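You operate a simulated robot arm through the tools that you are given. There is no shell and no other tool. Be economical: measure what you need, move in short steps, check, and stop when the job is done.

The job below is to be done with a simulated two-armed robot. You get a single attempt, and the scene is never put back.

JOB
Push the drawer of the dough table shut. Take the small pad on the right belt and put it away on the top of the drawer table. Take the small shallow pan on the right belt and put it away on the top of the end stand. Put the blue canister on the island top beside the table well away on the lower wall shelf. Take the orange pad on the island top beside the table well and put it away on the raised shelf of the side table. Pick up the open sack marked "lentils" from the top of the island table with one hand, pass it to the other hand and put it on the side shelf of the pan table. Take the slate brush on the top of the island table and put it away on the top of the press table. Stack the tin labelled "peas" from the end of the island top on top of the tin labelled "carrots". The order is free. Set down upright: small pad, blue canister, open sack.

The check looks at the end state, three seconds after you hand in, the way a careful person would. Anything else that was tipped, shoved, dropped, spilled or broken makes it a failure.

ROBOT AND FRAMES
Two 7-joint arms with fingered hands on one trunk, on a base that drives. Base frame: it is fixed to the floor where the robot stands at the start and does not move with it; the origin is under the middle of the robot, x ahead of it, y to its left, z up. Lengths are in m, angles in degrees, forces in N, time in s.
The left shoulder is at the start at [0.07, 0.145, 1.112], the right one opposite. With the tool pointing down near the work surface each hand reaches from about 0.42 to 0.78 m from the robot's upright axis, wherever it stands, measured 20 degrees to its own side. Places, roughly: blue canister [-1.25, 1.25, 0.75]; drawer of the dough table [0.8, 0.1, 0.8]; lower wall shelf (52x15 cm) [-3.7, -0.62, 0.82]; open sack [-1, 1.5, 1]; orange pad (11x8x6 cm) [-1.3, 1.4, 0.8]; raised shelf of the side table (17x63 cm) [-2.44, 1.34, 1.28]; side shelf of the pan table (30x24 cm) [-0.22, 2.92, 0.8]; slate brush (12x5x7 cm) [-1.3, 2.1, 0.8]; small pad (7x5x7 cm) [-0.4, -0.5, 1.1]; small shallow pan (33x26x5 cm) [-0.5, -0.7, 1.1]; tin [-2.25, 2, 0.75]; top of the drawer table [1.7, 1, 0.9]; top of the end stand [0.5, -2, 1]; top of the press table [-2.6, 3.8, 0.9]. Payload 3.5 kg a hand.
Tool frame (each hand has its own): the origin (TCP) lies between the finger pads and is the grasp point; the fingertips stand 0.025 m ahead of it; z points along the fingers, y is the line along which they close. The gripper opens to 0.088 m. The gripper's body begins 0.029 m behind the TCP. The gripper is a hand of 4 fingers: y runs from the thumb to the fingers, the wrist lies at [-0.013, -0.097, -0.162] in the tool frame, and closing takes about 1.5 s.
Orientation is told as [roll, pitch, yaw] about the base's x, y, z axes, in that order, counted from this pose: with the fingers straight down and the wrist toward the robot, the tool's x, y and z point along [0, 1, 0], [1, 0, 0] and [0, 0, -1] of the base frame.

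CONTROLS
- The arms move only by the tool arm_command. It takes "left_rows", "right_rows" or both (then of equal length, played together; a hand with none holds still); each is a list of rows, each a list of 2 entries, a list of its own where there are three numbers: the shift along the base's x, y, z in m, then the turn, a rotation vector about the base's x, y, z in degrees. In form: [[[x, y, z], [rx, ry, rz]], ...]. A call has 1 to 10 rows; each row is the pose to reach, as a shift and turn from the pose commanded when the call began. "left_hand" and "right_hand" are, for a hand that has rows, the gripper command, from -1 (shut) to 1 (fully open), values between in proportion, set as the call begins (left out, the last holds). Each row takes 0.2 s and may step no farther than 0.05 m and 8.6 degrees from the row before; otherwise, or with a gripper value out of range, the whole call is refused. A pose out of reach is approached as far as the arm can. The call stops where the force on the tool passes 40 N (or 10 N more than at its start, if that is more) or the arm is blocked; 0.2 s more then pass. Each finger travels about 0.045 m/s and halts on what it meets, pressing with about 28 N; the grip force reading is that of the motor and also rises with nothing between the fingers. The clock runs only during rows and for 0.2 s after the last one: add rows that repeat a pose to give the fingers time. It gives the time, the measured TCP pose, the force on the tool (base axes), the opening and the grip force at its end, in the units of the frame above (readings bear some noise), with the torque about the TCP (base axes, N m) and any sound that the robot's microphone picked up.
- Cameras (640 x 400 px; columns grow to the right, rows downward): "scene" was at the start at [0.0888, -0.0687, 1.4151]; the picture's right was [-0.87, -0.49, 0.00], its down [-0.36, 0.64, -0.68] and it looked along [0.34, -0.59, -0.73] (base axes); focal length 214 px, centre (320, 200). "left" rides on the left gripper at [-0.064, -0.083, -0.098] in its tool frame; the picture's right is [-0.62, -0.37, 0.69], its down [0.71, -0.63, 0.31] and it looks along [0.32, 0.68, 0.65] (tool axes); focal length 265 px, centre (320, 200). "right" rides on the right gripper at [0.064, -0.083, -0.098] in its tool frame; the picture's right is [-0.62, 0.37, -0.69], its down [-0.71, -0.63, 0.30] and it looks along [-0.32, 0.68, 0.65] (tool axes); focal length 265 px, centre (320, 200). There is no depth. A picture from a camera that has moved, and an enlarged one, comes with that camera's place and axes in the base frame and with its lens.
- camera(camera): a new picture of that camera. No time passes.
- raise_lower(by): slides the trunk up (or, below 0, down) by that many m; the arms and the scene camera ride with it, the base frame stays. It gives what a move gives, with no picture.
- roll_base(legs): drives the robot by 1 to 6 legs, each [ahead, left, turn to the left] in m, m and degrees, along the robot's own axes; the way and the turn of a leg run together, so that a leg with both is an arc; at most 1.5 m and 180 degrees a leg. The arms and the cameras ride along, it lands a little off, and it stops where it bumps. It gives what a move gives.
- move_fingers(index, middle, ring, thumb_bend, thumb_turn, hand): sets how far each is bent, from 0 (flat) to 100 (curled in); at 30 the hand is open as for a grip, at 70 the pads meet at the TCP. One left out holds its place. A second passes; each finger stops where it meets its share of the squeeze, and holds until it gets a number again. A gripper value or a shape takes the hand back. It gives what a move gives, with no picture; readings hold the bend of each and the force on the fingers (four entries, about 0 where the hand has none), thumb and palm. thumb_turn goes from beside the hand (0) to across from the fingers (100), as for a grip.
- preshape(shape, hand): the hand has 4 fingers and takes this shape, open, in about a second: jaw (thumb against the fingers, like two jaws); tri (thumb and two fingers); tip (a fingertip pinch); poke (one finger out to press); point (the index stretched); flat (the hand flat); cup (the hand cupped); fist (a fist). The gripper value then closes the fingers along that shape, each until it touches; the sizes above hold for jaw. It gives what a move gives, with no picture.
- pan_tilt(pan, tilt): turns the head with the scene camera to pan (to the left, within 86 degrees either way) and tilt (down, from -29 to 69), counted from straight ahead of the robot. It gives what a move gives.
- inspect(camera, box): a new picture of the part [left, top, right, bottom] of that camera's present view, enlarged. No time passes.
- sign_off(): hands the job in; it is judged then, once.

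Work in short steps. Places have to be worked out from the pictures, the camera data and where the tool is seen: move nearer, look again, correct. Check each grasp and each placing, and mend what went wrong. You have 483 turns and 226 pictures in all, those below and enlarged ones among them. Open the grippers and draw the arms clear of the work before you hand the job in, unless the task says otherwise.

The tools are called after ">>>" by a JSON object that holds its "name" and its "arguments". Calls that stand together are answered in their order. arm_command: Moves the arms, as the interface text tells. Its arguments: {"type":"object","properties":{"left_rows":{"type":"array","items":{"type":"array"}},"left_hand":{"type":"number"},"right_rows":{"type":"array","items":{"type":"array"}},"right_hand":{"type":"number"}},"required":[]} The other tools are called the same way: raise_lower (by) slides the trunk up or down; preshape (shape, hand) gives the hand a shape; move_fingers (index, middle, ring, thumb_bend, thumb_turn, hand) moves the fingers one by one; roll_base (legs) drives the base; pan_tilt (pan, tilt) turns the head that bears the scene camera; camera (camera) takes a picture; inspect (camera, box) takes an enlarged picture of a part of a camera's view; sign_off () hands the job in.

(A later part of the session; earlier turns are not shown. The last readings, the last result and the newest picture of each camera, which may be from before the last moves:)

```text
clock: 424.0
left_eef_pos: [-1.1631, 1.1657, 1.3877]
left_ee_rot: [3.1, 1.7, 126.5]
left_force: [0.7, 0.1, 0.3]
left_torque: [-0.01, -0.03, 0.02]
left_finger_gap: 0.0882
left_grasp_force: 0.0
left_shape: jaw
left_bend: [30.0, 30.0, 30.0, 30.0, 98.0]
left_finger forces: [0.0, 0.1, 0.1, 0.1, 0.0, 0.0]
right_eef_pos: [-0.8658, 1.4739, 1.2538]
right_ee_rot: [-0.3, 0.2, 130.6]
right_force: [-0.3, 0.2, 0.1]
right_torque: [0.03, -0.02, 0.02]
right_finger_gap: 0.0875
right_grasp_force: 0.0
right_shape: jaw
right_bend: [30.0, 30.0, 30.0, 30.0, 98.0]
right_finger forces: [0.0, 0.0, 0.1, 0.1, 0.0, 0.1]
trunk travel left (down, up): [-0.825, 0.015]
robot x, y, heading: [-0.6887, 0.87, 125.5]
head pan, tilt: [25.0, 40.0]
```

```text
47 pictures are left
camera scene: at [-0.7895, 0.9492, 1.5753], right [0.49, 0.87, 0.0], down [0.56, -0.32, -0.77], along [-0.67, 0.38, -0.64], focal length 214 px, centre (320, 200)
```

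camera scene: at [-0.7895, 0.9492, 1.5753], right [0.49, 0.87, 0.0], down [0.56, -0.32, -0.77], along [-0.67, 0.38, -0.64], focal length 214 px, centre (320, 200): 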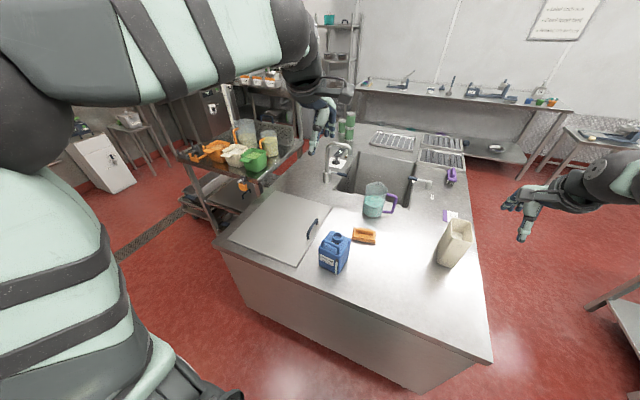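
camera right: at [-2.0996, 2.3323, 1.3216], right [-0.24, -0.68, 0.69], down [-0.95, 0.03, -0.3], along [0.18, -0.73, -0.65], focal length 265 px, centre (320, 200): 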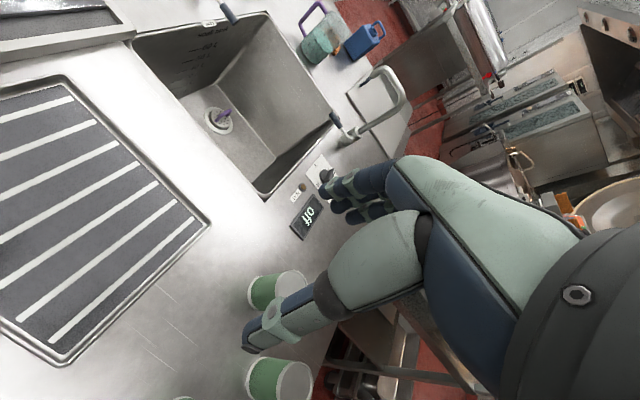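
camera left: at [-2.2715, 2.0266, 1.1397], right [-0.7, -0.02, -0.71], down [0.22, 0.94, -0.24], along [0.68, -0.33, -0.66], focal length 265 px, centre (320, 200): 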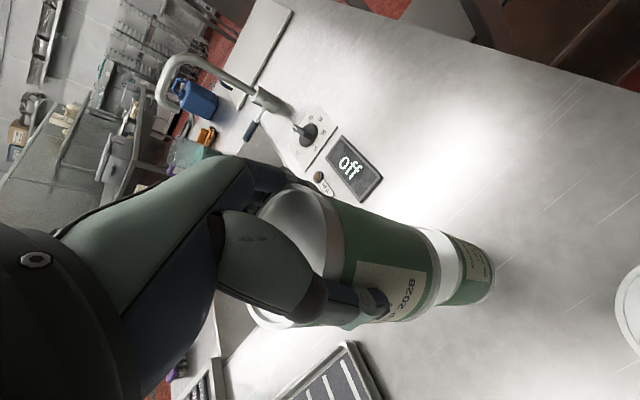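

Canister base at (-1.19, 1.24), pad at (-1.24, 1.43). I lower the trunk and look at the canister with the left camera; I plan to take the canister in the left hand and the pad in the right.

>>> {"name": "raise_lower", "arguments": {"by": -0.13}}

>>> {"name": "camera", "arguments": {"camera": "left"}}

>>> {"name": "inspect", "arguments": {"camera": "scene", "box": [290, 160, 430, 280]}}

```text
clock: 425.6
left_eef_pos: [-1.1644, 1.1661, 1.2583]
left_ee_rot: [3.1, 1.8, 126.5]
left_force: [0.1, 0.3, -1.5]
left_torque: [0.0, -0.01, 0.0]
left_finger_gap: 0.0878
left_grasp_force: 0.1
left_shape: jaw
left_bend: [30.0, 30.0, 30.0, 30.0, 98.0]
left_finger forces: [0.0, 0.0, 0.0, 0.0, 0.0, 0.0]
right_eef_pos: [-0.8672, 1.4739, 1.1245]
right_ee_rot: [-0.3, 0.3, 130.5]
right_force: [-0.3, -0.3, -0.7]
right_torque: [0.01, 0.01, 0.01]
right_finger_gap: 0.0877
right_grasp_force: 0.0
right_shape: jaw
right_bend: [30.0, 30.0, 30.0, 30.0, 98.0]
right_finger forces: [0.0, 0.1, 0.0, 0.0, 0.0, 0.1]
trunk travel left (down, up): [-0.695, 0.145]
robot x, y, heading: [-0.6877, 0.8634, 125.4]
head pan, tilt: [25.0, 40.0]
```

```text
46 pictures are left
camera left: at [-1.0589, 1.1425, 1.3549], right [0.7, 0.03, -0.71], down [-0.21, -0.95, -0.25], along [-0.68, 0.32, -0.66], focal length 265 px, centre (320, 200)
```

left: 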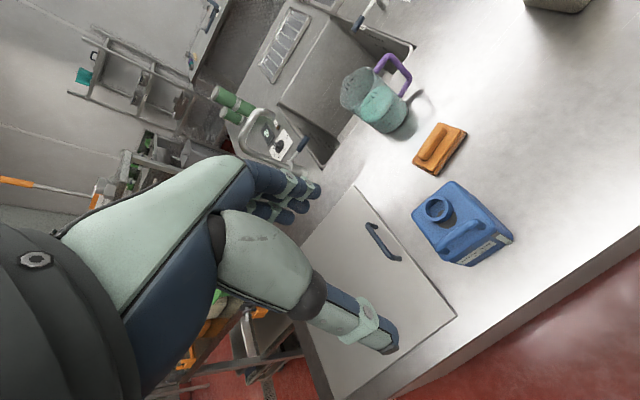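

```text
3.33 times, centred on (360, 220) of scene
camera zoom: at [-0.7895, 0.949, 1.4454], right [0.49, 0.87, 0.0], down [0.56, -0.32, -0.77], along [-0.67, 0.38, -0.64], focal length 715 px, centre (187, 133)
```

zoom: 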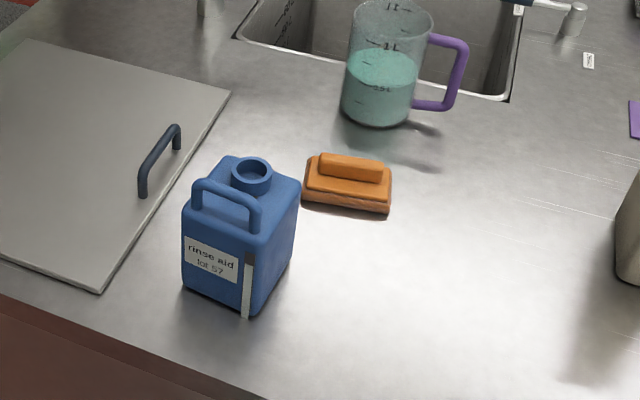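

The canister's body is 7.4 × 11 cm with a loop handle along its near top edge. I'll grip the handle bar from above, fingers between bar and neck, thumb in front. I half-close the left hand, move over the bar and look.

>>> {"name": "arm_command", "arguments": {"left_rows": [[[-0.002, 0.01, -0.04], [0, 0, -2]], [[-0.004, 0.02, -0.08], [0, 0, -4]], [[-0.006, 0.03, -0.12], [0, 0, -6]], [[-0.008, 0.042, -0.16], [0, 0, -6]], [[-0.008, 0.042, -0.17], [0, 0, -6]]], "left_hand": 0.136}}

>>> {"name": "camera", "arguments": {"camera": "left"}}

>>> {"name": "inspect", "arguments": {"camera": "scene", "box": [290, 160, 430, 280]}}

```text
clock: 426.8
left_eef_pos: [-1.1707, 1.2101, 1.0864]
left_ee_rot: [3.1, 1.7, 120.4]
left_force: [0.4, 0.1, 0.7]
left_torque: [-0.01, 0.01, -0.02]
left_finger_gap: 0.0506
left_grasp_force: 0.1
left_shape: jaw
left_bend: [74.0, 42.0, 38.0, 66.0, 100.0]
left_finger forces: [0.0, 0.1, 0.1, 0.0, 0.0, 0.0]
right_eef_pos: [-0.8641, 1.4726, 1.1232]
right_ee_rot: [-0.4, 0.3, 130.5]
right_force: [0.4, 0.4, 0.0]
right_torque: [0.01, 0.01, 0.0]
right_finger_gap: 0.0877
right_grasp_force: 0.0
right_shape: jaw
right_bend: [30.0, 30.0, 30.0, 30.0, 98.0]
right_finger forces: [0.0, 0.0, 0.1, 0.0, 0.0, 0.0]
trunk travel left (down, up): [-0.695, 0.145]
robot x, y, heading: [-0.6828, 0.8628, 125.4]
head pan, tilt: [25.0, 40.0]
```

```text
44 pictures are left
camera left: at [-1.0689, 1.1751, 1.1843], right [0.7, -0.04, -0.71], down [-0.3, -0.92, -0.25], along [-0.65, 0.39, -0.66], focal length 265 px, centre (320, 200)
```

left: 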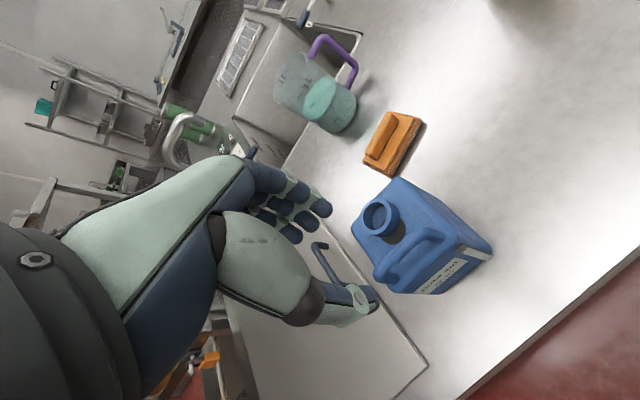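

```text
3.33 times, centred on (360, 220) of scene
camera zoom: at [-0.7893, 0.9487, 1.4454], right [0.49, 0.87, 0.0], down [0.56, -0.32, -0.77], along [-0.67, 0.38, -0.64], focal length 715 px, centre (187, 133)
```

zoom: 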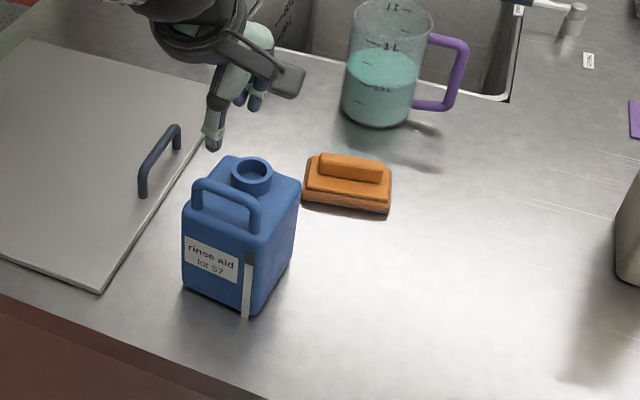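

The bar's centre is about (-1.177, 1.214, 0.97). I correct slightly and lower over it.

>>> {"name": "arm_command", "arguments": {"left_rows": [[[-0.006, 0.004, -0.03], [0, 0, 0]], [[-0.006, 0.004, -0.065], [0, 0, 0]], [[-0.006, 0.004, -0.095], [0, 0, 0]], [[-0.006, 0.004, -0.11], [0, 0, 0]]]}}

>>> {"name": "camera", "arguments": {"camera": "left"}}

>>> {"name": "inspect", "arguments": {"camera": "scene", "box": [290, 160, 430, 280]}}

```text
clock: 427.8
left_eef_pos: [-1.1793, 1.2135, 0.9773]
left_ee_rot: [3.2, 1.7, 120.5]
left_force: [0.1, 0.0, 0.9]
left_torque: [0.0, 0.0, -0.01]
left_finger_gap: 0.0504
left_grasp_force: 0.1
left_shape: jaw
left_bend: [74.0, 42.0, 38.0, 66.0, 100.0]
left_finger forces: [0.1, 0.0, 0.1, 0.0, 0.0, 0.0]
right_eef_pos: [-0.8659, 1.4735, 1.1241]
right_ee_rot: [-0.3, 0.2, 130.5]
right_force: [0.0, 0.0, 0.2]
right_torque: [0.03, -0.01, 0.01]
right_finger_gap: 0.0878
right_grasp_force: 0.0
right_shape: jaw
right_bend: [30.0, 30.0, 30.0, 30.0, 98.0]
right_finger forces: [0.0, 0.0, 0.1, 0.0, 0.0, 0.0]
trunk travel left (down, up): [-0.695, 0.145]
robot x, y, heading: [-0.6853, 0.8663, 125.4]
head pan, tilt: [25.0, 40.0]
```

```text
42 pictures are left
camera left: at [-1.0772, 1.1787, 1.0743], right [0.7, -0.04, -0.71], down [-0.3, -0.92, -0.25], along [-0.65, 0.39, -0.66], focal length 265 px, centre (320, 200)
```

left: 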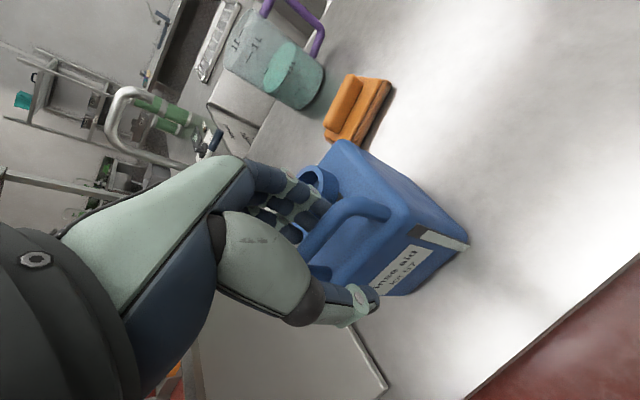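

```text
3.33 times, centred on (360, 220) of scene
camera zoom: at [-0.7901, 0.9497, 1.4453], right [0.49, 0.87, 0.0], down [0.56, -0.32, -0.77], along [-0.67, 0.38, -0.64], focal length 715 px, centre (187, 133)
```

zoom: 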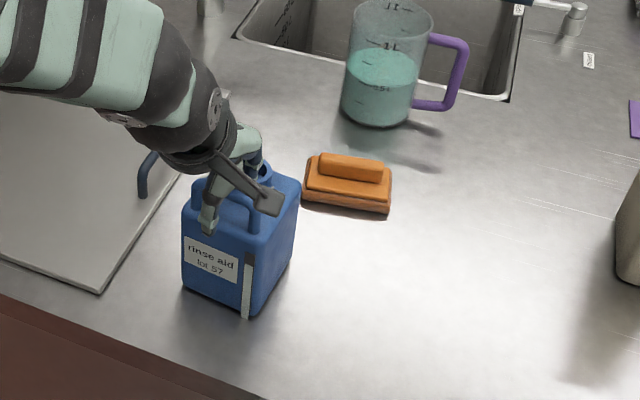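

The jaws straddle the bar, thumb in front of the label face. I lower 8 mm more and close.

>>> {"name": "arm_command", "arguments": {"left_rows": [[[0.003, 0.003, -0.008], [0, 0, 0]], [[0.003, 0.003, -0.008], [0, 0, 0]]]}}

>>> {"name": "arm_command", "arguments": {"left_rows": [[[0, 0, 0], [0, 0, 0]], [[0, 0, 0], [0, 0, 0]], [[0, 0, 0], [0, 0, 0]], [[0, 0, 0], [0, 0, 0]], [[0, 0, 0], [0, 0, 0]], [[0, 0, 0], [0, 0, 0]], [[0, 0, 0], [0, 0, 0]]], "left_hand": -1}}

>>> {"name": "arm_command", "arguments": {"left_rows": [[[0, 0, 0.01], [0, 0, 0]], [[0, 0, 0.025], [0, 0, 0]], [[0, 0, 0.04], [0, 0, 0]]]}}

>>> {"name": "camera", "arguments": {"camera": "scene"}}

```text
clock: 428.4
left_eef_pos: [-1.1755, 1.2162, 0.9701]
left_ee_rot: [3.0, 1.7, 120.6]
left_force: [-0.4, 0.1, 0.0]
left_torque: [0.02, 0.01, 0.0]
left_finger_gap: 0.0504
left_grasp_force: 0.1
left_shape: jaw
left_bend: [74.0, 42.0, 38.0, 66.0, 100.0]
left_finger forces: [0.0, 0.0, 0.0, 0.0, 0.0, 0.0]
right_eef_pos: [-0.8659, 1.4736, 1.1241]
right_ee_rot: [-0.3, 0.3, 130.5]
right_force: [0.8, 0.1, -0.1]
right_torque: [-0.02, -0.02, -0.01]
right_finger_gap: 0.088
right_grasp_force: 0.1
right_shape: jaw
right_bend: [30.0, 30.0, 30.0, 30.0, 98.0]
right_finger forces: [0.1, 0.0, 0.0, 0.1, 0.0, 0.0]
trunk travel left (down, up): [-0.695, 0.145]
robot x, y, heading: [-0.6902, 0.8672, 125.2]
head pan, tilt: [25.0, 40.0]
```

```text
clock: 430.0
left_eef_pos: [-1.176, 1.2169, 0.9692]
left_ee_rot: [2.9, 1.9, 120.6]
left_force: [0.0, 1.2, 0.1]
left_torque: [-0.05, -0.04, -0.09]
left_finger_gap: 0.0037
left_grasp_force: 27.6
left_shape: jaw
left_bend: [75.0, 58.0, 50.0, 37.0, 100.0]
left_finger forces: [13.1, 5.3, 3.0, 0.0, 21.6, 0.0]
right_eef_pos: [-0.8663, 1.4739, 1.1229]
right_ee_rot: [-0.3, 0.3, 130.5]
right_force: [0.3, -0.9, -0.7]
right_torque: [-0.02, 0.02, 0.0]
right_finger_gap: 0.0875
right_grasp_force: 0.1
right_shape: jaw
right_bend: [30.0, 30.0, 30.0, 30.0, 98.0]
right_finger forces: [0.1, 0.0, 0.0, 0.0, 0.0, 0.0]
trunk travel left (down, up): [-0.695, 0.145]
robot x, y, heading: [-0.6849, 0.8649, 125.3]
head pan, tilt: [25.0, 40.0]
```

```text
clock: 430.8
left_eef_pos: [-1.1762, 1.2167, 1.009]
left_ee_rot: [3.0, 1.9, 120.5]
left_force: [-0.6, 0.2, -10.5]
left_torque: [-0.06, -0.17, 0.0]
left_finger_gap: 0.0031
left_grasp_force: 27.8
left_shape: jaw
left_bend: [75.0, 60.0, 57.0, 38.0, 100.0]
left_finger forces: [17.3, 5.6, 4.4, 0.0, 23.2, 0.0]
right_eef_pos: [-0.8647, 1.473, 1.1243]
right_ee_rot: [-0.3, 0.2, 130.4]
right_force: [-0.1, -0.3, 0.0]
right_torque: [-0.01, 0.01, -0.01]
right_finger_gap: 0.0876
right_grasp_force: 0.0
right_shape: jaw
right_bend: [30.0, 30.0, 30.0, 30.0, 98.0]
right_finger forces: [0.1, 0.1, 0.0, 0.0, 0.1, 0.1]
trunk travel left (down, up): [-0.695, 0.145]
robot x, y, heading: [-0.6866, 0.8627, 125.5]
head pan, tilt: [25.0, 40.0]
```

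```text
40 pictures are left
camera scene: at [-0.7906, 0.9498, 1.4452], right [0.49, 0.87, 0.0], down [0.56, -0.32, -0.77], along [-0.67, 0.38, -0.64], focal length 214 px, centre (320, 200)
```

scene: 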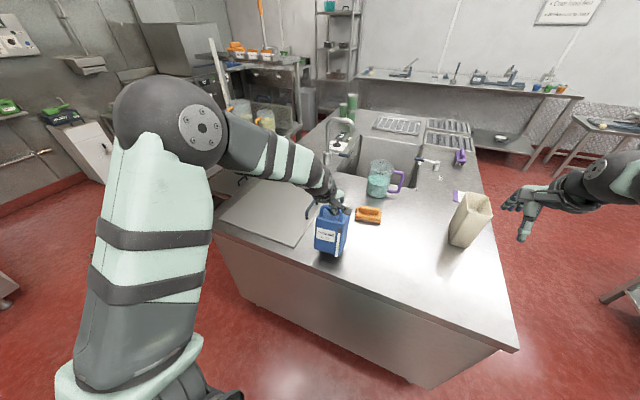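

The canister hangs nearly upright from the left hand (about 1.1 kg). I raise it, shift the base left and ahead, and go for the orange pad with the right hand.

>>> {"name": "arm_command", "arguments": {"left_rows": [[[0, 0, 0.04], [0, 0, 0]], [[0, 0, 0.08], [0, 0, 0]], [[0, 0, 0.12], [0, 0, 0]], [[0, 0, 0.16], [0, 0, 0]]]}}

>>> {"name": "roll_base", "arguments": {"legs": [[0, 0.25, 0], [0.1, 0, 0]]}}

>>> {"name": "camera", "arguments": {"camera": "right"}}

```text
clock: 431.8
left_eef_pos: [-1.1753, 1.2152, 1.1699]
left_ee_rot: [3.1, 1.8, 120.5]
left_force: [0.4, -0.1, -10.1]
left_torque: [-0.06, -0.16, -0.02]
left_finger_gap: 0.0033
left_grasp_force: 27.8
left_shape: jaw
left_bend: [75.0, 60.0, 59.0, 38.0, 100.0]
left_finger forces: [17.7, 5.7, 4.9, 0.1, 22.6, 0.1]
right_eef_pos: [-0.8657, 1.4738, 1.125]
right_ee_rot: [-0.2, 0.1, 130.5]
right_force: [-0.3, -1.1, 0.8]
right_torque: [0.01, 0.03, 0.0]
right_finger_gap: 0.0875
right_grasp_force: 0.0
right_shape: jaw
right_bend: [30.0, 30.0, 30.0, 30.0, 98.0]
right_finger forces: [0.0, 0.1, 0.0, 0.1, 0.1, 0.0]
trunk travel left (down, up): [-0.695, 0.145]
robot x, y, heading: [-0.6895, 0.8681, 125.2]
head pan, tilt: [25.0, 40.0]
```

```text
clock: 434.4
left_eef_pos: [-1.4332, 1.1559, 1.1703]
left_ee_rot: [3.0, 1.6, 120.3]
left_force: [2.0, -1.0, -11.6]
left_torque: [-0.09, -0.17, 0.03]
left_finger_gap: 0.0033
left_grasp_force: 28.0
left_shape: jaw
left_bend: [75.0, 61.0, 60.0, 39.0, 100.0]
left_finger forces: [11.3, 4.9, 4.0, 0.0, 22.2, 0.1]
right_eef_pos: [-1.1217, 1.4143, 1.1263]
right_ee_rot: [-0.4, 0.1, 130.1]
right_force: [-0.1, -0.2, 0.8]
right_torque: [0.02, 0.01, 0.0]
right_finger_gap: 0.0877
right_grasp_force: 0.0
right_shape: jaw
right_bend: [30.0, 30.0, 30.0, 30.0, 98.0]
right_finger forces: [0.0, 0.0, 0.0, 0.1, 0.0, 0.1]
trunk travel left (down, up): [-0.695, 0.145]
robot x, y, heading: [-0.9425, 0.8054, 125.1]
head pan, tilt: [25.0, 40.0]
```

```text
39 pictures are left
camera right: at [-1.1182, 1.3086, 1.2235], right [0.23, 0.68, 0.7], down [0.95, -0.02, -0.3], along [-0.19, 0.73, -0.65], focal length 265 px, centre (320, 200)
```

right: 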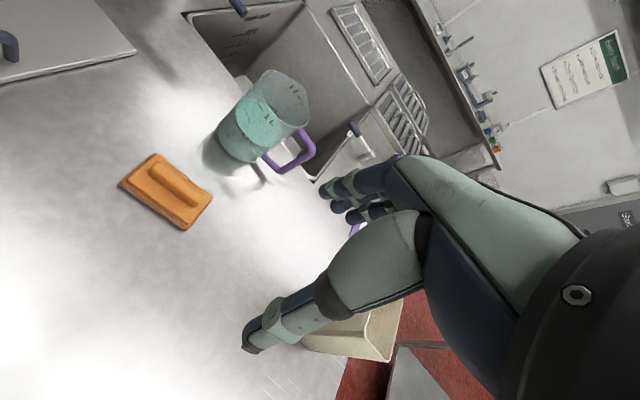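

The pad's ridge is confirmed at (-1.249, 1.44), long axis 46°. With the right hand half open and yawed to 136°, I descend onto the ridge.

>>> {"name": "arm_command", "arguments": {"right_rows": [[[-0.032, 0.006, 0], [0, 0, 2]], [[-0.064, 0.013, 0], [0, 0, 4]], [[-0.096, 0.02, -0.02], [0, 0, 6]], [[-0.128, 0.026, -0.05], [0, 0, 6]], [[-0.128, 0.026, -0.095], [0, 0, 6]], [[-0.128, 0.026, -0.14], [0, 0, 6]], [[-0.128, 0.026, -0.18], [0, 0, 6]]], "right_hand": 0.136}}

>>> {"name": "camera", "arguments": {"camera": "right"}}

```text
clock: 436.0
left_eef_pos: [-1.4352, 1.162, 1.1675]
left_ee_rot: [3.0, 2.0, 120.4]
left_force: [-1.2, 1.2, -11.9]
left_torque: [-0.07, -0.12, -0.05]
left_finger_gap: 0.0033
left_grasp_force: 27.3
left_shape: jaw
left_bend: [75.0, 61.0, 60.0, 39.0, 100.0]
left_finger forces: [10.1, 4.4, 3.9, 0.0, 24.0, 0.1]
right_eef_pos: [-1.2522, 1.4432, 0.9422]
right_ee_rot: [-0.2, 0.3, 136.1]
right_force: [-0.2, 0.1, -0.4]
right_torque: [-0.04, 0.02, 0.0]
right_finger_gap: 0.0504
right_grasp_force: 0.0
right_shape: jaw
right_bend: [74.0, 42.0, 38.0, 66.0, 100.0]
right_finger forces: [0.0, 0.0, 0.0, 0.0, 0.1, 0.0]
trunk travel left (down, up): [-0.695, 0.145]
robot x, y, heading: [-0.9455, 0.8064, 125.1]
head pan, tilt: [25.0, 40.0]
```

```text
38 pictures are left
camera right: at [-1.2379, 1.3392, 1.0402], right [0.16, 0.7, 0.69], down [0.95, 0.08, -0.3], along [-0.26, 0.71, -0.66], focal length 265 px, centre (320, 200)
```

right: 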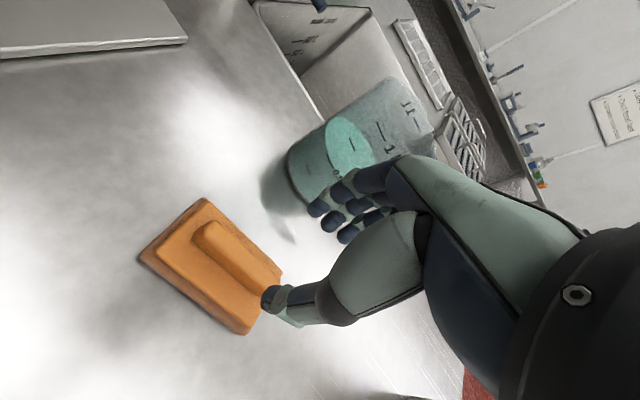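

Aligned within a centimetre; I correct and descend to z 0.866, then close.

>>> {"name": "arm_command", "arguments": {"right_rows": [[[-0.004, -0.003, -0.03], [0, 0, 0]], [[-0.007, -0.005, -0.055], [0, 0, 0]], [[-0.007, -0.005, -0.068], [0, 0, 0]], [[-0.007, -0.005, -0.076], [0, 0, 0]]]}}

>>> {"name": "arm_command", "arguments": {"right_rows": [[[0, 0, 0], [0, 0, 0]], [[0, 0, 0], [0, 0, 0]], [[0, 0, 0], [0, 0, 0]], [[0, 0, 0], [0, 0, 0]], [[0, 0, 0], [0, 0, 0]], [[0, 0, 0], [0, 0, 0]]], "right_hand": -1}}

>>> {"name": "camera", "arguments": {"camera": "right"}}

```text
clock: 437.0
left_eef_pos: [-1.4324, 1.1592, 1.169]
left_ee_rot: [3.0, 2.0, 120.2]
left_force: [0.3, 0.1, -10.4]
left_torque: [-0.08, -0.19, -0.02]
left_finger_gap: 0.0031
left_grasp_force: 29.0
left_shape: jaw
left_bend: [75.0, 61.0, 60.0, 39.0, 100.0]
left_finger forces: [10.3, 4.4, 4.0, 0.0, 23.6, 0.1]
right_eef_pos: [-1.259, 1.4367, 0.8674]
right_ee_rot: [-0.3, 0.3, 136.2]
right_force: [-0.6, 0.3, 0.2]
right_torque: [0.06, 0.02, 0.01]
right_finger_gap: 0.0503
right_grasp_force: 0.1
right_shape: jaw
right_bend: [74.0, 42.0, 38.0, 66.0, 100.0]
right_finger forces: [0.0, 0.0, 0.0, 0.0, 0.0, 0.0]
trunk travel left (down, up): [-0.695, 0.145]
robot x, y, heading: [-0.9442, 0.8074, 125.2]
head pan, tilt: [25.0, 40.0]
```

```text
clock: 438.4
left_eef_pos: [-1.4343, 1.1594, 1.1687]
left_ee_rot: [3.0, 1.9, 120.2]
left_force: [0.2, -0.8, -9.8]
left_torque: [-0.09, -0.16, 0.02]
left_finger_gap: 0.0033
left_grasp_force: 27.9
left_shape: jaw
left_bend: [75.0, 61.0, 60.0, 39.0, 100.0]
left_finger forces: [10.3, 4.2, 4.1, 0.0, 23.5, 0.0]
right_eef_pos: [-1.2585, 1.4374, 0.8665]
right_ee_rot: [-0.3, 0.4, 136.2]
right_force: [0.6, -0.3, -0.1]
right_torque: [-0.02, 0.03, 0.01]
right_finger_gap: 0.012
right_grasp_force: 28.9
right_shape: jaw
right_bend: [72.0, 64.0, 67.0, 74.0, 100.0]
right_finger forces: [16.6, 6.4, 2.8, 0.0, 26.0, 0.1]
trunk travel left (down, up): [-0.695, 0.145]
robot x, y, heading: [-0.947, 0.8045, 125.2]
head pan, tilt: [25.0, 40.0]
```

```text
37 pictures are left
camera right: at [-1.2445, 1.3329, 0.9644], right [0.16, 0.7, 0.69], down [0.95, 0.08, -0.3], along [-0.26, 0.71, -0.66], focal length 265 px, centre (320, 200)
```

right: 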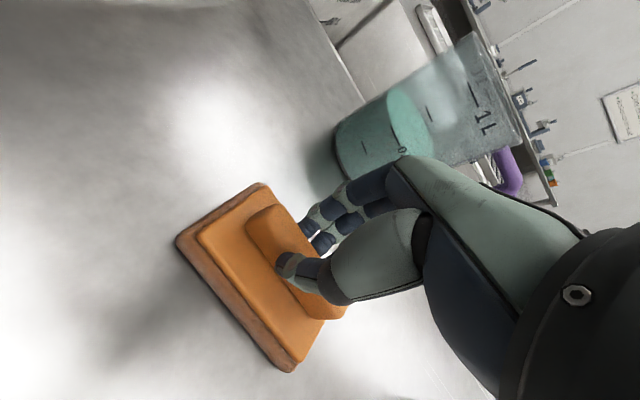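

The ridge is pinched. I test by lifting 6 cm.

>>> {"name": "arm_command", "arguments": {"right_rows": [[[0, 0, 0.01], [0, 0, 0]], [[0, 0, 0.03], [0, 0, 0]], [[0, 0, 0.06], [0, 0, 0]]]}}

>>> {"name": "camera", "arguments": {"camera": "right"}}

```text
clock: 439.2
left_eef_pos: [-1.4342, 1.1592, 1.1699]
left_ee_rot: [3.1, 1.9, 120.2]
left_force: [-1.6, 0.5, -10.4]
left_torque: [-0.08, -0.13, -0.01]
left_finger_gap: 0.0032
left_grasp_force: 27.4
left_shape: jaw
left_bend: [75.0, 61.0, 60.0, 39.0, 100.0]
left_finger forces: [10.3, 4.3, 4.0, 0.1, 23.5, 0.0]
right_eef_pos: [-1.2572, 1.4367, 0.9276]
right_ee_rot: [-0.3, 0.2, 136.2]
right_force: [-0.1, -0.4, -0.6]
right_torque: [-0.02, 0.01, -0.01]
right_finger_gap: 0.0121
right_grasp_force: 27.8
right_shape: jaw
right_bend: [72.0, 64.0, 68.0, 74.0, 100.0]
right_finger forces: [16.9, 6.1, 2.9, 0.1, 26.0, 0.1]
trunk travel left (down, up): [-0.695, 0.145]
robot x, y, heading: [-0.9436, 0.8069, 125.1]
head pan, tilt: [25.0, 40.0]
```

```text
36 pictures are left
camera right: at [-1.2433, 1.3332, 1.0262], right [0.16, 0.7, 0.69], down [0.95, 0.08, -0.3], along [-0.27, 0.71, -0.65], focal length 265 px, centre (320, 200)
```

right: 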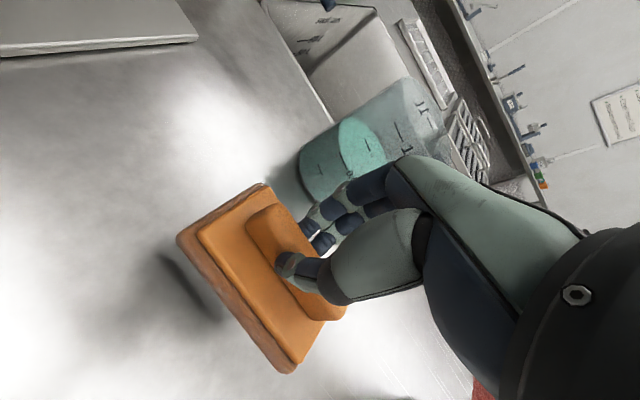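

Both items are held. I raise the pad, back off slightly, turn left and look over the floor toward the side table's far side.

>>> {"name": "arm_command", "arguments": {"right_rows": [[[0, 0, 0.04], [0, 0, 0]], [[0, 0, 0.08], [0, 0, 0]], [[0, 0, 0.12], [0, 0, 0]], [[0.01, -0.01, 0.16], [0, 0, 0]], [[0.03, -0.03, 0.2], [0, 0, 0]], [[0.05, -0.05, 0.24], [0, 0, 0]]]}}

>>> {"name": "roll_base", "arguments": {"legs": [[-0.12, 0, 0], [0, 0, 60]]}}

>>> {"name": "pan_tilt", "arguments": {"pan": -25, "tilt": 25}}

>>> {"name": "camera", "arguments": {"camera": "scene"}}

```text
clock: 440.6
left_eef_pos: [-1.4324, 1.1584, 1.1706]
left_ee_rot: [3.1, 1.8, 120.2]
left_force: [0.0, 0.3, -10.9]
left_torque: [-0.09, -0.15, -0.01]
left_finger_gap: 0.0031
left_grasp_force: 28.2
left_shape: jaw
left_bend: [75.0, 61.0, 60.0, 39.0, 100.0]
left_finger forces: [10.1, 4.2, 4.0, 0.1, 23.5, 0.1]
right_eef_pos: [-1.206, 1.3844, 1.1688]
right_ee_rot: [-0.4, 0.2, 136.2]
right_force: [0.4, -0.3, -0.9]
right_torque: [0.02, 0.02, 0.02]
right_finger_gap: 0.012
right_grasp_force: 27.6
right_shape: jaw
right_bend: [72.0, 65.0, 69.0, 75.0, 100.0]
right_finger forces: [17.0, 6.1, 2.9, 0.1, 26.0, 0.0]
trunk travel left (down, up): [-0.695, 0.145]
robot x, y, heading: [-0.9451, 0.8098, 124.8]
head pan, tilt: [25.0, 40.0]
```

```text
clock: 444.5
left_eef_pos: [-1.425, 0.4606, 1.169]
left_ee_rot: [3.1, 1.9, -179.6]
left_force: [-0.5, -0.8, -10.7]
left_torque: [0.08, -0.14, 0.0]
left_finger_gap: 0.0031
left_grasp_force: 27.8
left_shape: jaw
left_bend: [75.0, 74.0, 60.0, 39.0, 100.0]
left_finger forces: [10.3, 4.0, 3.8, 0.1, 23.3, 0.0]
right_eef_pos: [-1.5089, 0.7695, 1.1666]
right_ee_rot: [-0.3, 0.1, -163.6]
right_force: [-0.6, 0.7, -0.2]
right_torque: [-0.02, 0.0, -0.01]
right_finger_gap: 0.0117
right_grasp_force: 27.6
right_shape: jaw
right_bend: [72.0, 65.0, 70.0, 75.0, 100.0]
right_finger forces: [17.1, 6.0, 2.8, 0.0, 25.9, 0.0]
trunk travel left (down, up): [-0.695, 0.145]
robot x, y, heading: [-0.8772, 0.7065, -174.6]
head pan, tilt: [25.0, 40.0]
```

```text
clock: 445.6
left_eef_pos: [-1.4252, 0.4596, 1.1687]
left_ee_rot: [3.0, 2.0, -179.6]
left_force: [-0.4, 1.1, -11.9]
left_torque: [0.11, -0.2, 0.02]
left_finger_gap: 0.003
left_grasp_force: 27.5
left_shape: jaw
left_bend: [75.0, 74.0, 60.0, 39.0, 100.0]
left_finger forces: [10.2, 4.1, 4.0, 0.0, 23.1, 0.1]
right_eef_pos: [-1.51, 0.7678, 1.1671]
right_ee_rot: [-0.3, 0.3, -163.5]
right_force: [0.3, -0.1, -0.2]
right_torque: [0.01, -0.01, 0.0]
right_finger_gap: 0.0115
right_grasp_force: 28.1
right_shape: jaw
right_bend: [72.0, 65.0, 70.0, 75.0, 100.0]
right_finger forces: [17.2, 6.0, 2.8, 0.1, 25.8, 0.0]
trunk travel left (down, up): [-0.695, 0.145]
robot x, y, heading: [-0.8776, 0.7091, -174.7]
head pan, tilt: [-25.0, 25.0]
```

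```text
35 pictures are left
camera scene: at [-1.0154, 0.7343, 1.4684], right [0.34, 0.94, 0.0], down [0.4, -0.14, -0.91], along [-0.85, 0.31, -0.42], focal length 214 px, centre (320, 200)
```

scene: 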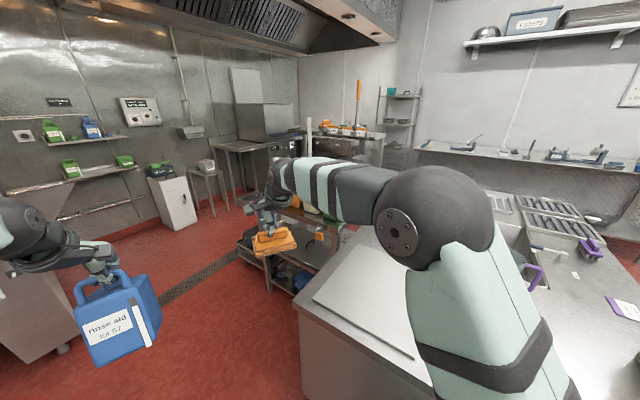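

The lower wall shelf is visible on the left wall, with jugs at both ends and a gap in the middle. I drive there first with the canister, keeping clear of the island and the belt's end.

>>> {"name": "roll_base", "arguments": {"legs": [[0, -0.14, 0], [0, 0, 29], [1.2, 0, 0], [1.1, -0.4, 0]]}}

>>> {"name": "pan_tilt", "arguments": {"pan": 15, "tilt": 35}}

>>> {"name": "camera", "arguments": {"camera": "scene"}}

```text
clock: 459.7
left_eef_pos: [-3.3785, -0.6149, 1.1695]
left_ee_rot: [3.0, 1.9, -150.3]
left_force: [0.6, -0.2, -11.1]
left_torque: [0.08, -0.15, -0.01]
left_finger_gap: 0.0024
left_grasp_force: 27.8
left_shape: jaw
left_bend: [74.0, 74.0, 62.0, 42.0, 100.0]
left_finger forces: [8.6, 2.3, 1.6, 0.0, 22.7, 0.1]
right_eef_pos: [-3.605, -0.3874, 1.1668]
right_ee_rot: [-0.4, 0.2, -134.3]
right_force: [-0.2, -0.1, -0.8]
right_torque: [-0.02, 0.03, -0.06]
right_finger_gap: 0.0116
right_grasp_force: 27.4
right_shape: jaw
right_bend: [72.0, 65.0, 70.0, 75.0, 99.0]
right_finger forces: [17.1, 6.0, 2.8, 0.0, 25.8, 0.0]
trunk travel left (down, up): [-0.695, 0.145]
robot x, y, heading: [-3.0197, -0.1308, -145.1]
head pan, tilt: [-25.0, 25.0]
```

```text
clock: 460.8
left_eef_pos: [-3.3798, -0.6158, 1.1686]
left_ee_rot: [3.0, 2.1, -150.2]
left_force: [0.6, 0.1, -10.6]
left_torque: [0.09, -0.13, 0.01]
left_finger_gap: 0.0029
left_grasp_force: 28.1
left_shape: jaw
left_bend: [74.0, 74.0, 62.0, 42.0, 100.0]
left_finger forces: [8.6, 2.2, 1.7, 0.0, 22.8, 0.1]
right_eef_pos: [-3.6052, -0.3878, 1.1679]
right_ee_rot: [-0.3, 0.3, -134.3]
right_force: [0.4, -0.7, -0.4]
right_torque: [0.02, 0.03, 0.0]
right_finger_gap: 0.0114
right_grasp_force: 28.1
right_shape: jaw
right_bend: [72.0, 65.0, 70.0, 75.0, 99.0]
right_finger forces: [17.0, 5.9, 2.8, 0.1, 25.8, 0.1]
trunk travel left (down, up): [-0.695, 0.145]
robot x, y, heading: [-3.0251, -0.1274, -145.4]
head pan, tilt: [15.0, 35.0]
```

```text
34 pictures are left
camera scene: at [-3.1225, -0.2263, 1.4527], right [-0.76, 0.65, 0.0], down [0.37, 0.44, -0.82], along [-0.53, -0.62, -0.57], focal length 214 px, centre (320, 200)
```

scene: 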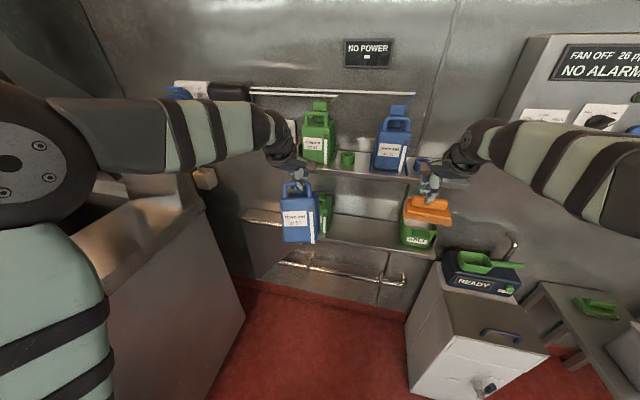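

The lower shelf has a free gap of about 0.26 m between two green jugs, centred near (-3.68, -0.58), with the upper shelf 0.32 m above. I pull the right hand back, lower the canister to just above shelf height, then shift right and look.

>>> {"name": "arm_command", "arguments": {"right_rows": [[[0.022, 0.039, 0.02], [0, 0, 0]], [[0.044, 0.078, 0.03], [0, 0, 0]], [[0.066, 0.117, 0.04], [0, 0, 0]], [[0.088, 0.156, 0.05], [0, 0, 0]], [[0.108, 0.196, 0.05], [0, 0, 0]]], "left_rows": [[[0, 0, -0.03], [0, 0, 0]], [[0, 0, -0.06], [0, 0, 0]], [[0, 0, -0.09], [0, 0, 0]], [[0, 0, -0.12], [0, 0, 0]], [[0, 0, -0.14], [0, 0, 0]]]}}

>>> {"name": "roll_base", "arguments": {"legs": [[0, -0.15, 0]]}}

>>> {"name": "camera", "arguments": {"camera": "scene"}}

>>> {"name": "camera", "arguments": {"camera": "left"}}

```text
clock: 462.0
left_eef_pos: [-3.3773, -0.613, 1.0286]
left_ee_rot: [3.1, 1.8, -150.2]
left_force: [1.1, -0.4, -9.4]
left_torque: [0.04, -0.2, 0.03]
left_finger_gap: 0.0027
left_grasp_force: 28.3
left_shape: jaw
left_bend: [74.0, 74.0, 62.0, 42.0, 100.0]
left_finger forces: [9.6, 1.7, 0.7, 0.0, 23.1, 0.0]
right_eef_pos: [-3.4937, -0.1894, 1.2172]
right_ee_rot: [-0.4, 0.1, -134.2]
right_force: [0.6, 0.5, 0.0]
right_torque: [-0.06, 0.01, 0.02]
right_finger_gap: 0.0114
right_grasp_force: 28.3
right_shape: jaw
right_bend: [72.0, 65.0, 70.0, 75.0, 99.0]
right_finger forces: [17.3, 5.7, 2.8, 0.0, 25.8, 0.0]
trunk travel left (down, up): [-0.695, 0.145]
robot x, y, heading: [-3.0201, -0.1325, -145.6]
head pan, tilt: [15.0, 35.0]
```

```text
clock: 463.4
left_eef_pos: [-3.4602, -0.4922, 1.0281]
left_ee_rot: [3.0, 2.1, -150.1]
left_force: [1.3, -1.5, -11.7]
left_torque: [0.07, -0.2, 0.02]
left_finger_gap: 0.0028
left_grasp_force: 28.4
left_shape: jaw
left_bend: [74.0, 74.0, 62.0, 42.0, 100.0]
left_finger forces: [9.7, 1.7, 0.5, 0.0, 24.1, 0.0]
right_eef_pos: [-3.5771, -0.0691, 1.2174]
right_ee_rot: [-0.4, 0.2, -134.2]
right_force: [0.1, 0.2, -1.7]
right_torque: [-0.01, 0.0, 0.01]
right_finger_gap: 0.0118
right_grasp_force: 27.6
right_shape: jaw
right_bend: [72.0, 65.0, 70.0, 75.0, 99.0]
right_finger forces: [17.2, 5.7, 2.9, 0.0, 25.8, 0.0]
trunk travel left (down, up): [-0.695, 0.145]
robot x, y, heading: [-3.1077, -0.0081, -145.4]
head pan, tilt: [15.0, 35.0]
```

```text
33 pictures are left
camera scene: at [-3.206, -0.105, 1.4526], right [-0.76, 0.65, 0.0], down [0.37, 0.44, -0.82], along [-0.53, -0.62, -0.58], focal length 214 px, centre (320, 200)
```

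scene: 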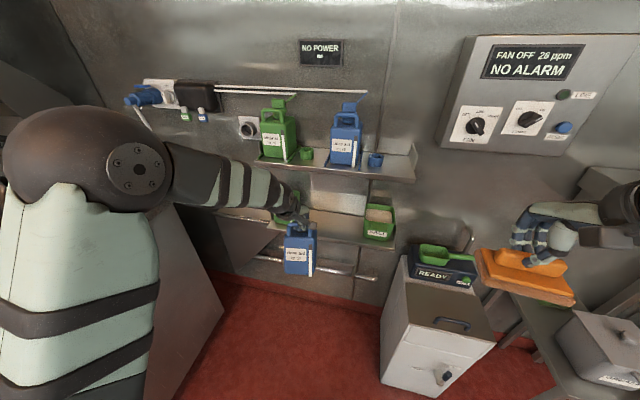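

```text
32 pictures are left
camera left: at [-3.4249, -0.3933, 1.1259], right [0.05, 0.7, -0.71], down [0.92, -0.31, -0.24], along [-0.39, -0.64, -0.66], focal length 265 px, centre (320, 200)
```

left: 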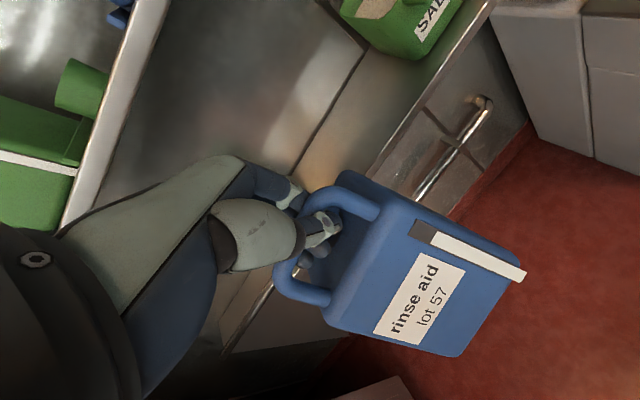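

The gap on the lower shelf is clear. I lower the canister 2 cm, drive 0.13 m ahead, and ease it in over the shelf under the upper one.

>>> {"name": "arm_command", "arguments": {"left_rows": [[[0, 0, -0.01], [0, 0, 0]], [[0, 0, -0.02], [0, 0, 0]]]}}

>>> {"name": "roll_base", "arguments": {"legs": [[0.12, -0.045, 0]]}}

>>> {"name": "arm_command", "arguments": {"left_rows": [[[-0.02, -0.014, 0], [0, 0, 1]], [[-0.04, -0.028, 0], [0, 0, 2]], [[-0.06, -0.041, 0], [0, 0, 3]], [[-0.075, -0.052, 0], [0, 0, 4]]]}}

>>> {"name": "inspect", "arguments": {"camera": "scene", "box": [220, 110, 440, 270]}}

>>> {"name": "camera", "arguments": {"camera": "left"}}

```text
clock: 463.9
left_eef_pos: [-3.4607, -0.4913, 1.0078]
left_ee_rot: [3.1, 2.1, -150.1]
left_force: [-1.2, -0.5, -10.9]
left_torque: [0.08, -0.14, -0.04]
left_finger_gap: 0.0028
left_grasp_force: 28.3
left_shape: jaw
left_bend: [74.0, 74.0, 62.0, 42.0, 100.0]
left_finger forces: [9.0, 2.1, 1.8, 0.0, 23.6, 0.0]
right_eef_pos: [-3.5781, -0.0695, 1.2171]
right_ee_rot: [-0.3, 0.3, -134.2]
right_force: [1.0, -0.6, -0.5]
right_torque: [0.0, 0.01, 0.02]
right_finger_gap: 0.0114
right_grasp_force: 27.8
right_shape: jaw
right_bend: [72.0, 65.0, 70.0, 75.0, 99.0]
right_finger forces: [17.3, 5.7, 2.8, 0.1, 25.9, 0.0]
trunk travel left (down, up): [-0.695, 0.145]
robot x, y, heading: [-3.1021, -0.0031, -145.2]
head pan, tilt: [15.0, 35.0]
```

```text
clock: 465.2
left_eef_pos: [-3.582, -0.5213, 1.0097]
left_ee_rot: [3.1, 2.1, -150.3]
left_force: [-0.2, 0.0, -11.5]
left_torque: [0.08, -0.16, -0.04]
left_finger_gap: 0.0031
left_grasp_force: 27.9
left_shape: jaw
left_bend: [74.0, 74.0, 62.0, 42.0, 100.0]
left_finger forces: [9.7, 1.9, 1.1, 0.0, 23.8, 0.1]
right_eef_pos: [-3.699, -0.0981, 1.2178]
right_ee_rot: [-0.4, 0.1, -134.4]
right_force: [0.1, -0.4, -1.6]
right_torque: [-0.02, -0.02, -0.03]
right_finger_gap: 0.0118
right_grasp_force: 28.4
right_shape: jaw
right_bend: [72.0, 65.0, 70.0, 75.0, 99.0]
right_finger forces: [17.3, 5.7, 2.8, 0.1, 25.8, 0.0]
trunk travel left (down, up): [-0.695, 0.145]
robot x, y, heading: [-3.2294, -0.0357, -145.5]
head pan, tilt: [15.0, 35.0]
```

```text
clock: 466.2
left_eef_pos: [-3.6563, -0.5728, 1.0096]
left_ee_rot: [3.2, 1.9, -146.4]
left_force: [6.8, 5.7, -8.8]
left_torque: [-0.68, 0.55, 0.13]
left_finger_gap: 0.0028
left_grasp_force: 28.1
left_shape: jaw
left_bend: [74.0, 74.0, 62.0, 42.0, 100.0]
left_finger forces: [9.4, 2.3, 1.6, 0.0, 24.1, 0.0]
right_eef_pos: [-3.6994, -0.0958, 1.2191]
right_ee_rot: [-0.3, 0.0, -134.4]
right_force: [-0.4, 0.5, -1.6]
right_torque: [-0.01, 0.0, -0.02]
right_finger_gap: 0.0117
right_grasp_force: 28.7
right_shape: jaw
right_bend: [72.0, 65.0, 70.0, 75.0, 99.0]
right_finger forces: [17.3, 5.7, 2.8, 0.0, 25.8, 0.0]
trunk travel left (down, up): [-0.695, 0.145]
robot x, y, heading: [-3.235, -0.0361, -145.6]
head pan, tilt: [15.0, 35.0]
```

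```text
2.50 times, centred on (330, 190) of scene
camera zoom: at [-3.3277, -0.1317, 1.453], right [-0.76, 0.65, 0.0], down [0.37, 0.44, -0.82], along [-0.53, -0.62, -0.57], focal length 536 px, centre (295, 225)
```

zoom: 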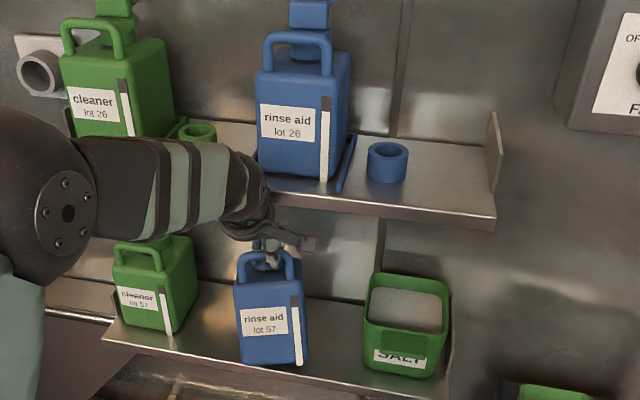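

```text
30 pictures are left
camera left: at [-3.6275, -0.47, 1.1076], right [0.0, 0.7, -0.71], down [0.94, -0.25, -0.24], along [-0.35, -0.67, -0.66], focal length 265 px, centre (320, 200)
```

left: 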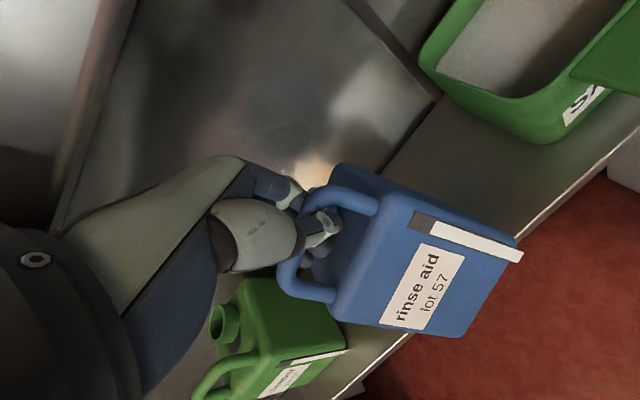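

The canister is in the gap, about 1–2 cm proud of the shelf's edge, with the wrist brushing the upper shelf. I set it down here and will then push it in gently.

>>> {"name": "arm_command", "arguments": {"left_rows": [[[0.003, 0.002, -0.005], [0, 0, 0]], [[0.003, 0.002, -0.01], [0, 0, 0]], [[0.003, 0.002, -0.015], [0, 0, 0]], [[0.003, 0.002, -0.02], [0, 0, 0]]]}}

```text
clock: 467.2
left_eef_pos: [-3.656, -0.5712, 0.9892]
left_ee_rot: [3.3, 2.1, -146.3]
left_force: [-0.5, 1.6, -0.3]
left_torque: [0.0, -0.02, -0.02]
left_finger_gap: 0.0028
left_grasp_force: 28.1
left_shape: jaw
left_bend: [74.0, 74.0, 72.0, 42.0, 100.0]
left_finger forces: [0.0, 0.1, 0.0, 0.0, 1.3, 0.0]
right_eef_pos: [-3.7005, -0.097, 1.218]
right_ee_rot: [-0.3, 0.1, -134.3]
right_force: [0.3, -0.4, 0.6]
right_torque: [0.02, -0.04, 0.02]
right_finger_gap: 0.0115
right_grasp_force: 28.4
right_shape: jaw
right_bend: [72.0, 65.0, 70.0, 75.0, 99.0]
right_finger forces: [17.3, 5.7, 2.8, 0.0, 25.8, 0.0]
trunk travel left (down, up): [-0.695, 0.145]
robot x, y, heading: [-3.2304, -0.0374, -145.4]
head pan, tilt: [15.0, 35.0]
```

The weight has come off the hand: the canister rests on the shelf. I check that it stands level.

>>> {"name": "inspect", "arguments": {"camera": "scene", "box": [220, 150, 400, 270]}}

```text
3.33 times, centred on (310, 210) of scene
camera zoom: at [-3.3292, -0.1326, 1.4529], right [-0.76, 0.65, 0.0], down [0.37, 0.44, -0.82], along [-0.53, -0.62, -0.57], focal length 715 px, centre (353, 167)
```

zoom: 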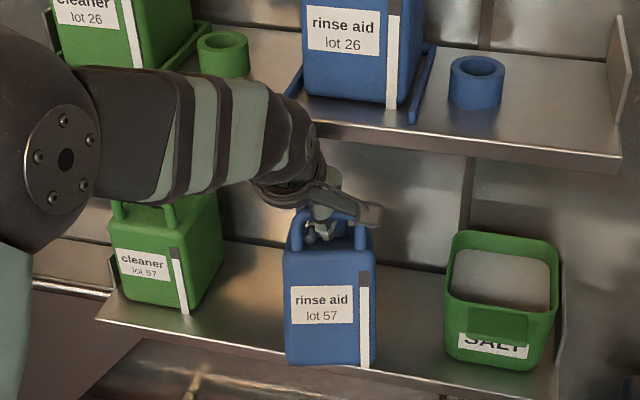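

The canister stands upright, its front about a centimetre over the edge. I open the fingers, lift off the bar and draw back.

>>> {"name": "arm_command", "arguments": {"left_rows": [[[0, 0, 0], [0, 0, 0]], [[0, 0, 0], [0, 0, 0]], [[0, 0, 0], [0, 0, 0]], [[0, 0, 0], [0, 0, 0]], [[0.005, 0.003, 0.01], [0, 0, 0]], [[0.01, 0.007, 0.025], [0, 0, 0]], [[0.012, 0.008, 0.042], [0, 0, 0]]], "left_hand": 0.136}}

>>> {"name": "inspect", "arguments": {"camera": "scene", "box": [220, 150, 400, 270]}}

```text
clock: 468.8
left_eef_pos: [-3.6428, -0.5607, 1.0328]
left_ee_rot: [3.2, 2.0, -146.4]
left_force: [0.8, 1.1, -0.1]
left_torque: [-0.03, 0.01, -0.01]
left_finger_gap: 0.0503
left_grasp_force: 0.0
left_shape: jaw
left_bend: [74.0, 42.0, 38.0, 66.0, 100.0]
left_finger forces: [0.0, 0.0, 0.0, 0.0, 0.0, 0.6]
right_eef_pos: [-3.7005, -0.0954, 1.2169]
right_ee_rot: [-0.3, 0.2, -134.4]
right_force: [0.1, -0.4, 0.1]
right_torque: [0.0, -0.01, -0.03]
right_finger_gap: 0.0116
right_grasp_force: 28.4
right_shape: jaw
right_bend: [72.0, 65.0, 70.0, 75.0, 99.0]
right_finger forces: [17.3, 5.7, 2.8, 0.0, 25.8, 0.0]
trunk travel left (down, up): [-0.695, 0.145]
robot x, y, heading: [-3.2313, -0.0387, -145.7]
head pan, tilt: [15.0, 35.0]
```

```text
3.33 times, centred on (310, 210) of scene
camera zoom: at [-3.3289, -0.1318, 1.4529], right [-0.76, 0.65, 0.0], down [0.37, 0.44, -0.82], along [-0.53, -0.62, -0.57], focal length 715 px, centre (353, 167)
```

zoom: 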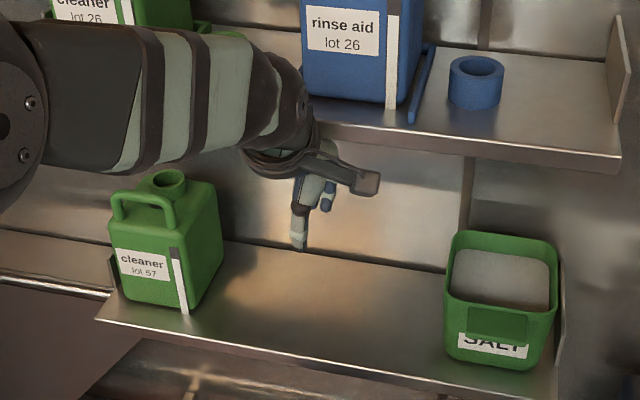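

The canister is no longer on the shelf. I look at the whole scene at once.

>>> {"name": "pan_tilt", "arguments": {"pan": 15, "tilt": 55}}

>>> {"name": "camera", "arguments": {"camera": "scene"}}

```text
clock: 469.6
left_eef_pos: [-3.644, -0.561, 1.0323]
left_ee_rot: [3.1, 2.1, -146.3]
left_force: [0.3, 0.4, -1.2]
left_torque: [-0.01, -0.03, 0.05]
left_finger_gap: 0.05
left_grasp_force: 0.1
left_shape: jaw
left_bend: [74.0, 42.0, 38.0, 66.0, 100.0]
left_finger forces: [0.1, 0.1, 0.0, 0.0, 0.0, 1.1]
right_eef_pos: [-3.7021, -0.0972, 1.2187]
right_ee_rot: [-0.3, 0.1, -134.3]
right_force: [0.5, 1.3, -1.0]
right_torque: [-0.01, -0.01, 0.01]
right_finger_gap: 0.0115
right_grasp_force: 27.7
right_shape: jaw
right_bend: [72.0, 65.0, 70.0, 75.0, 99.0]
right_finger forces: [17.3, 5.6, 2.7, 0.0, 25.9, 0.0]
trunk travel left (down, up): [-0.695, 0.145]
robot x, y, heading: [-3.2302, -0.0393, -145.5]
head pan, tilt: [15.0, 55.0]
```

```text
27 pictures are left
camera scene: at [-3.3189, -0.1202, 1.4247], right [-0.76, 0.65, 0.0], down [0.53, 0.62, -0.57], along [-0.37, -0.44, -0.82], focal length 214 px, centre (320, 200)
```

scene: 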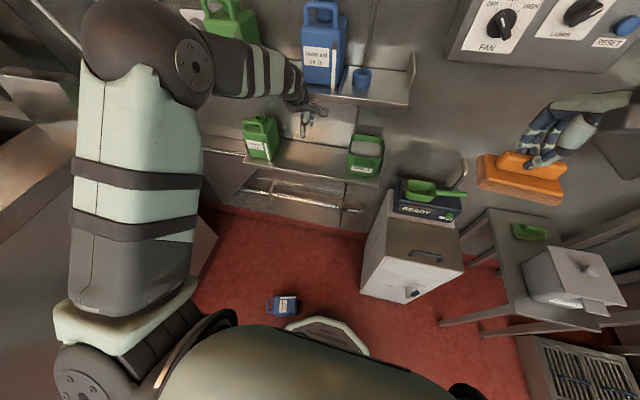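

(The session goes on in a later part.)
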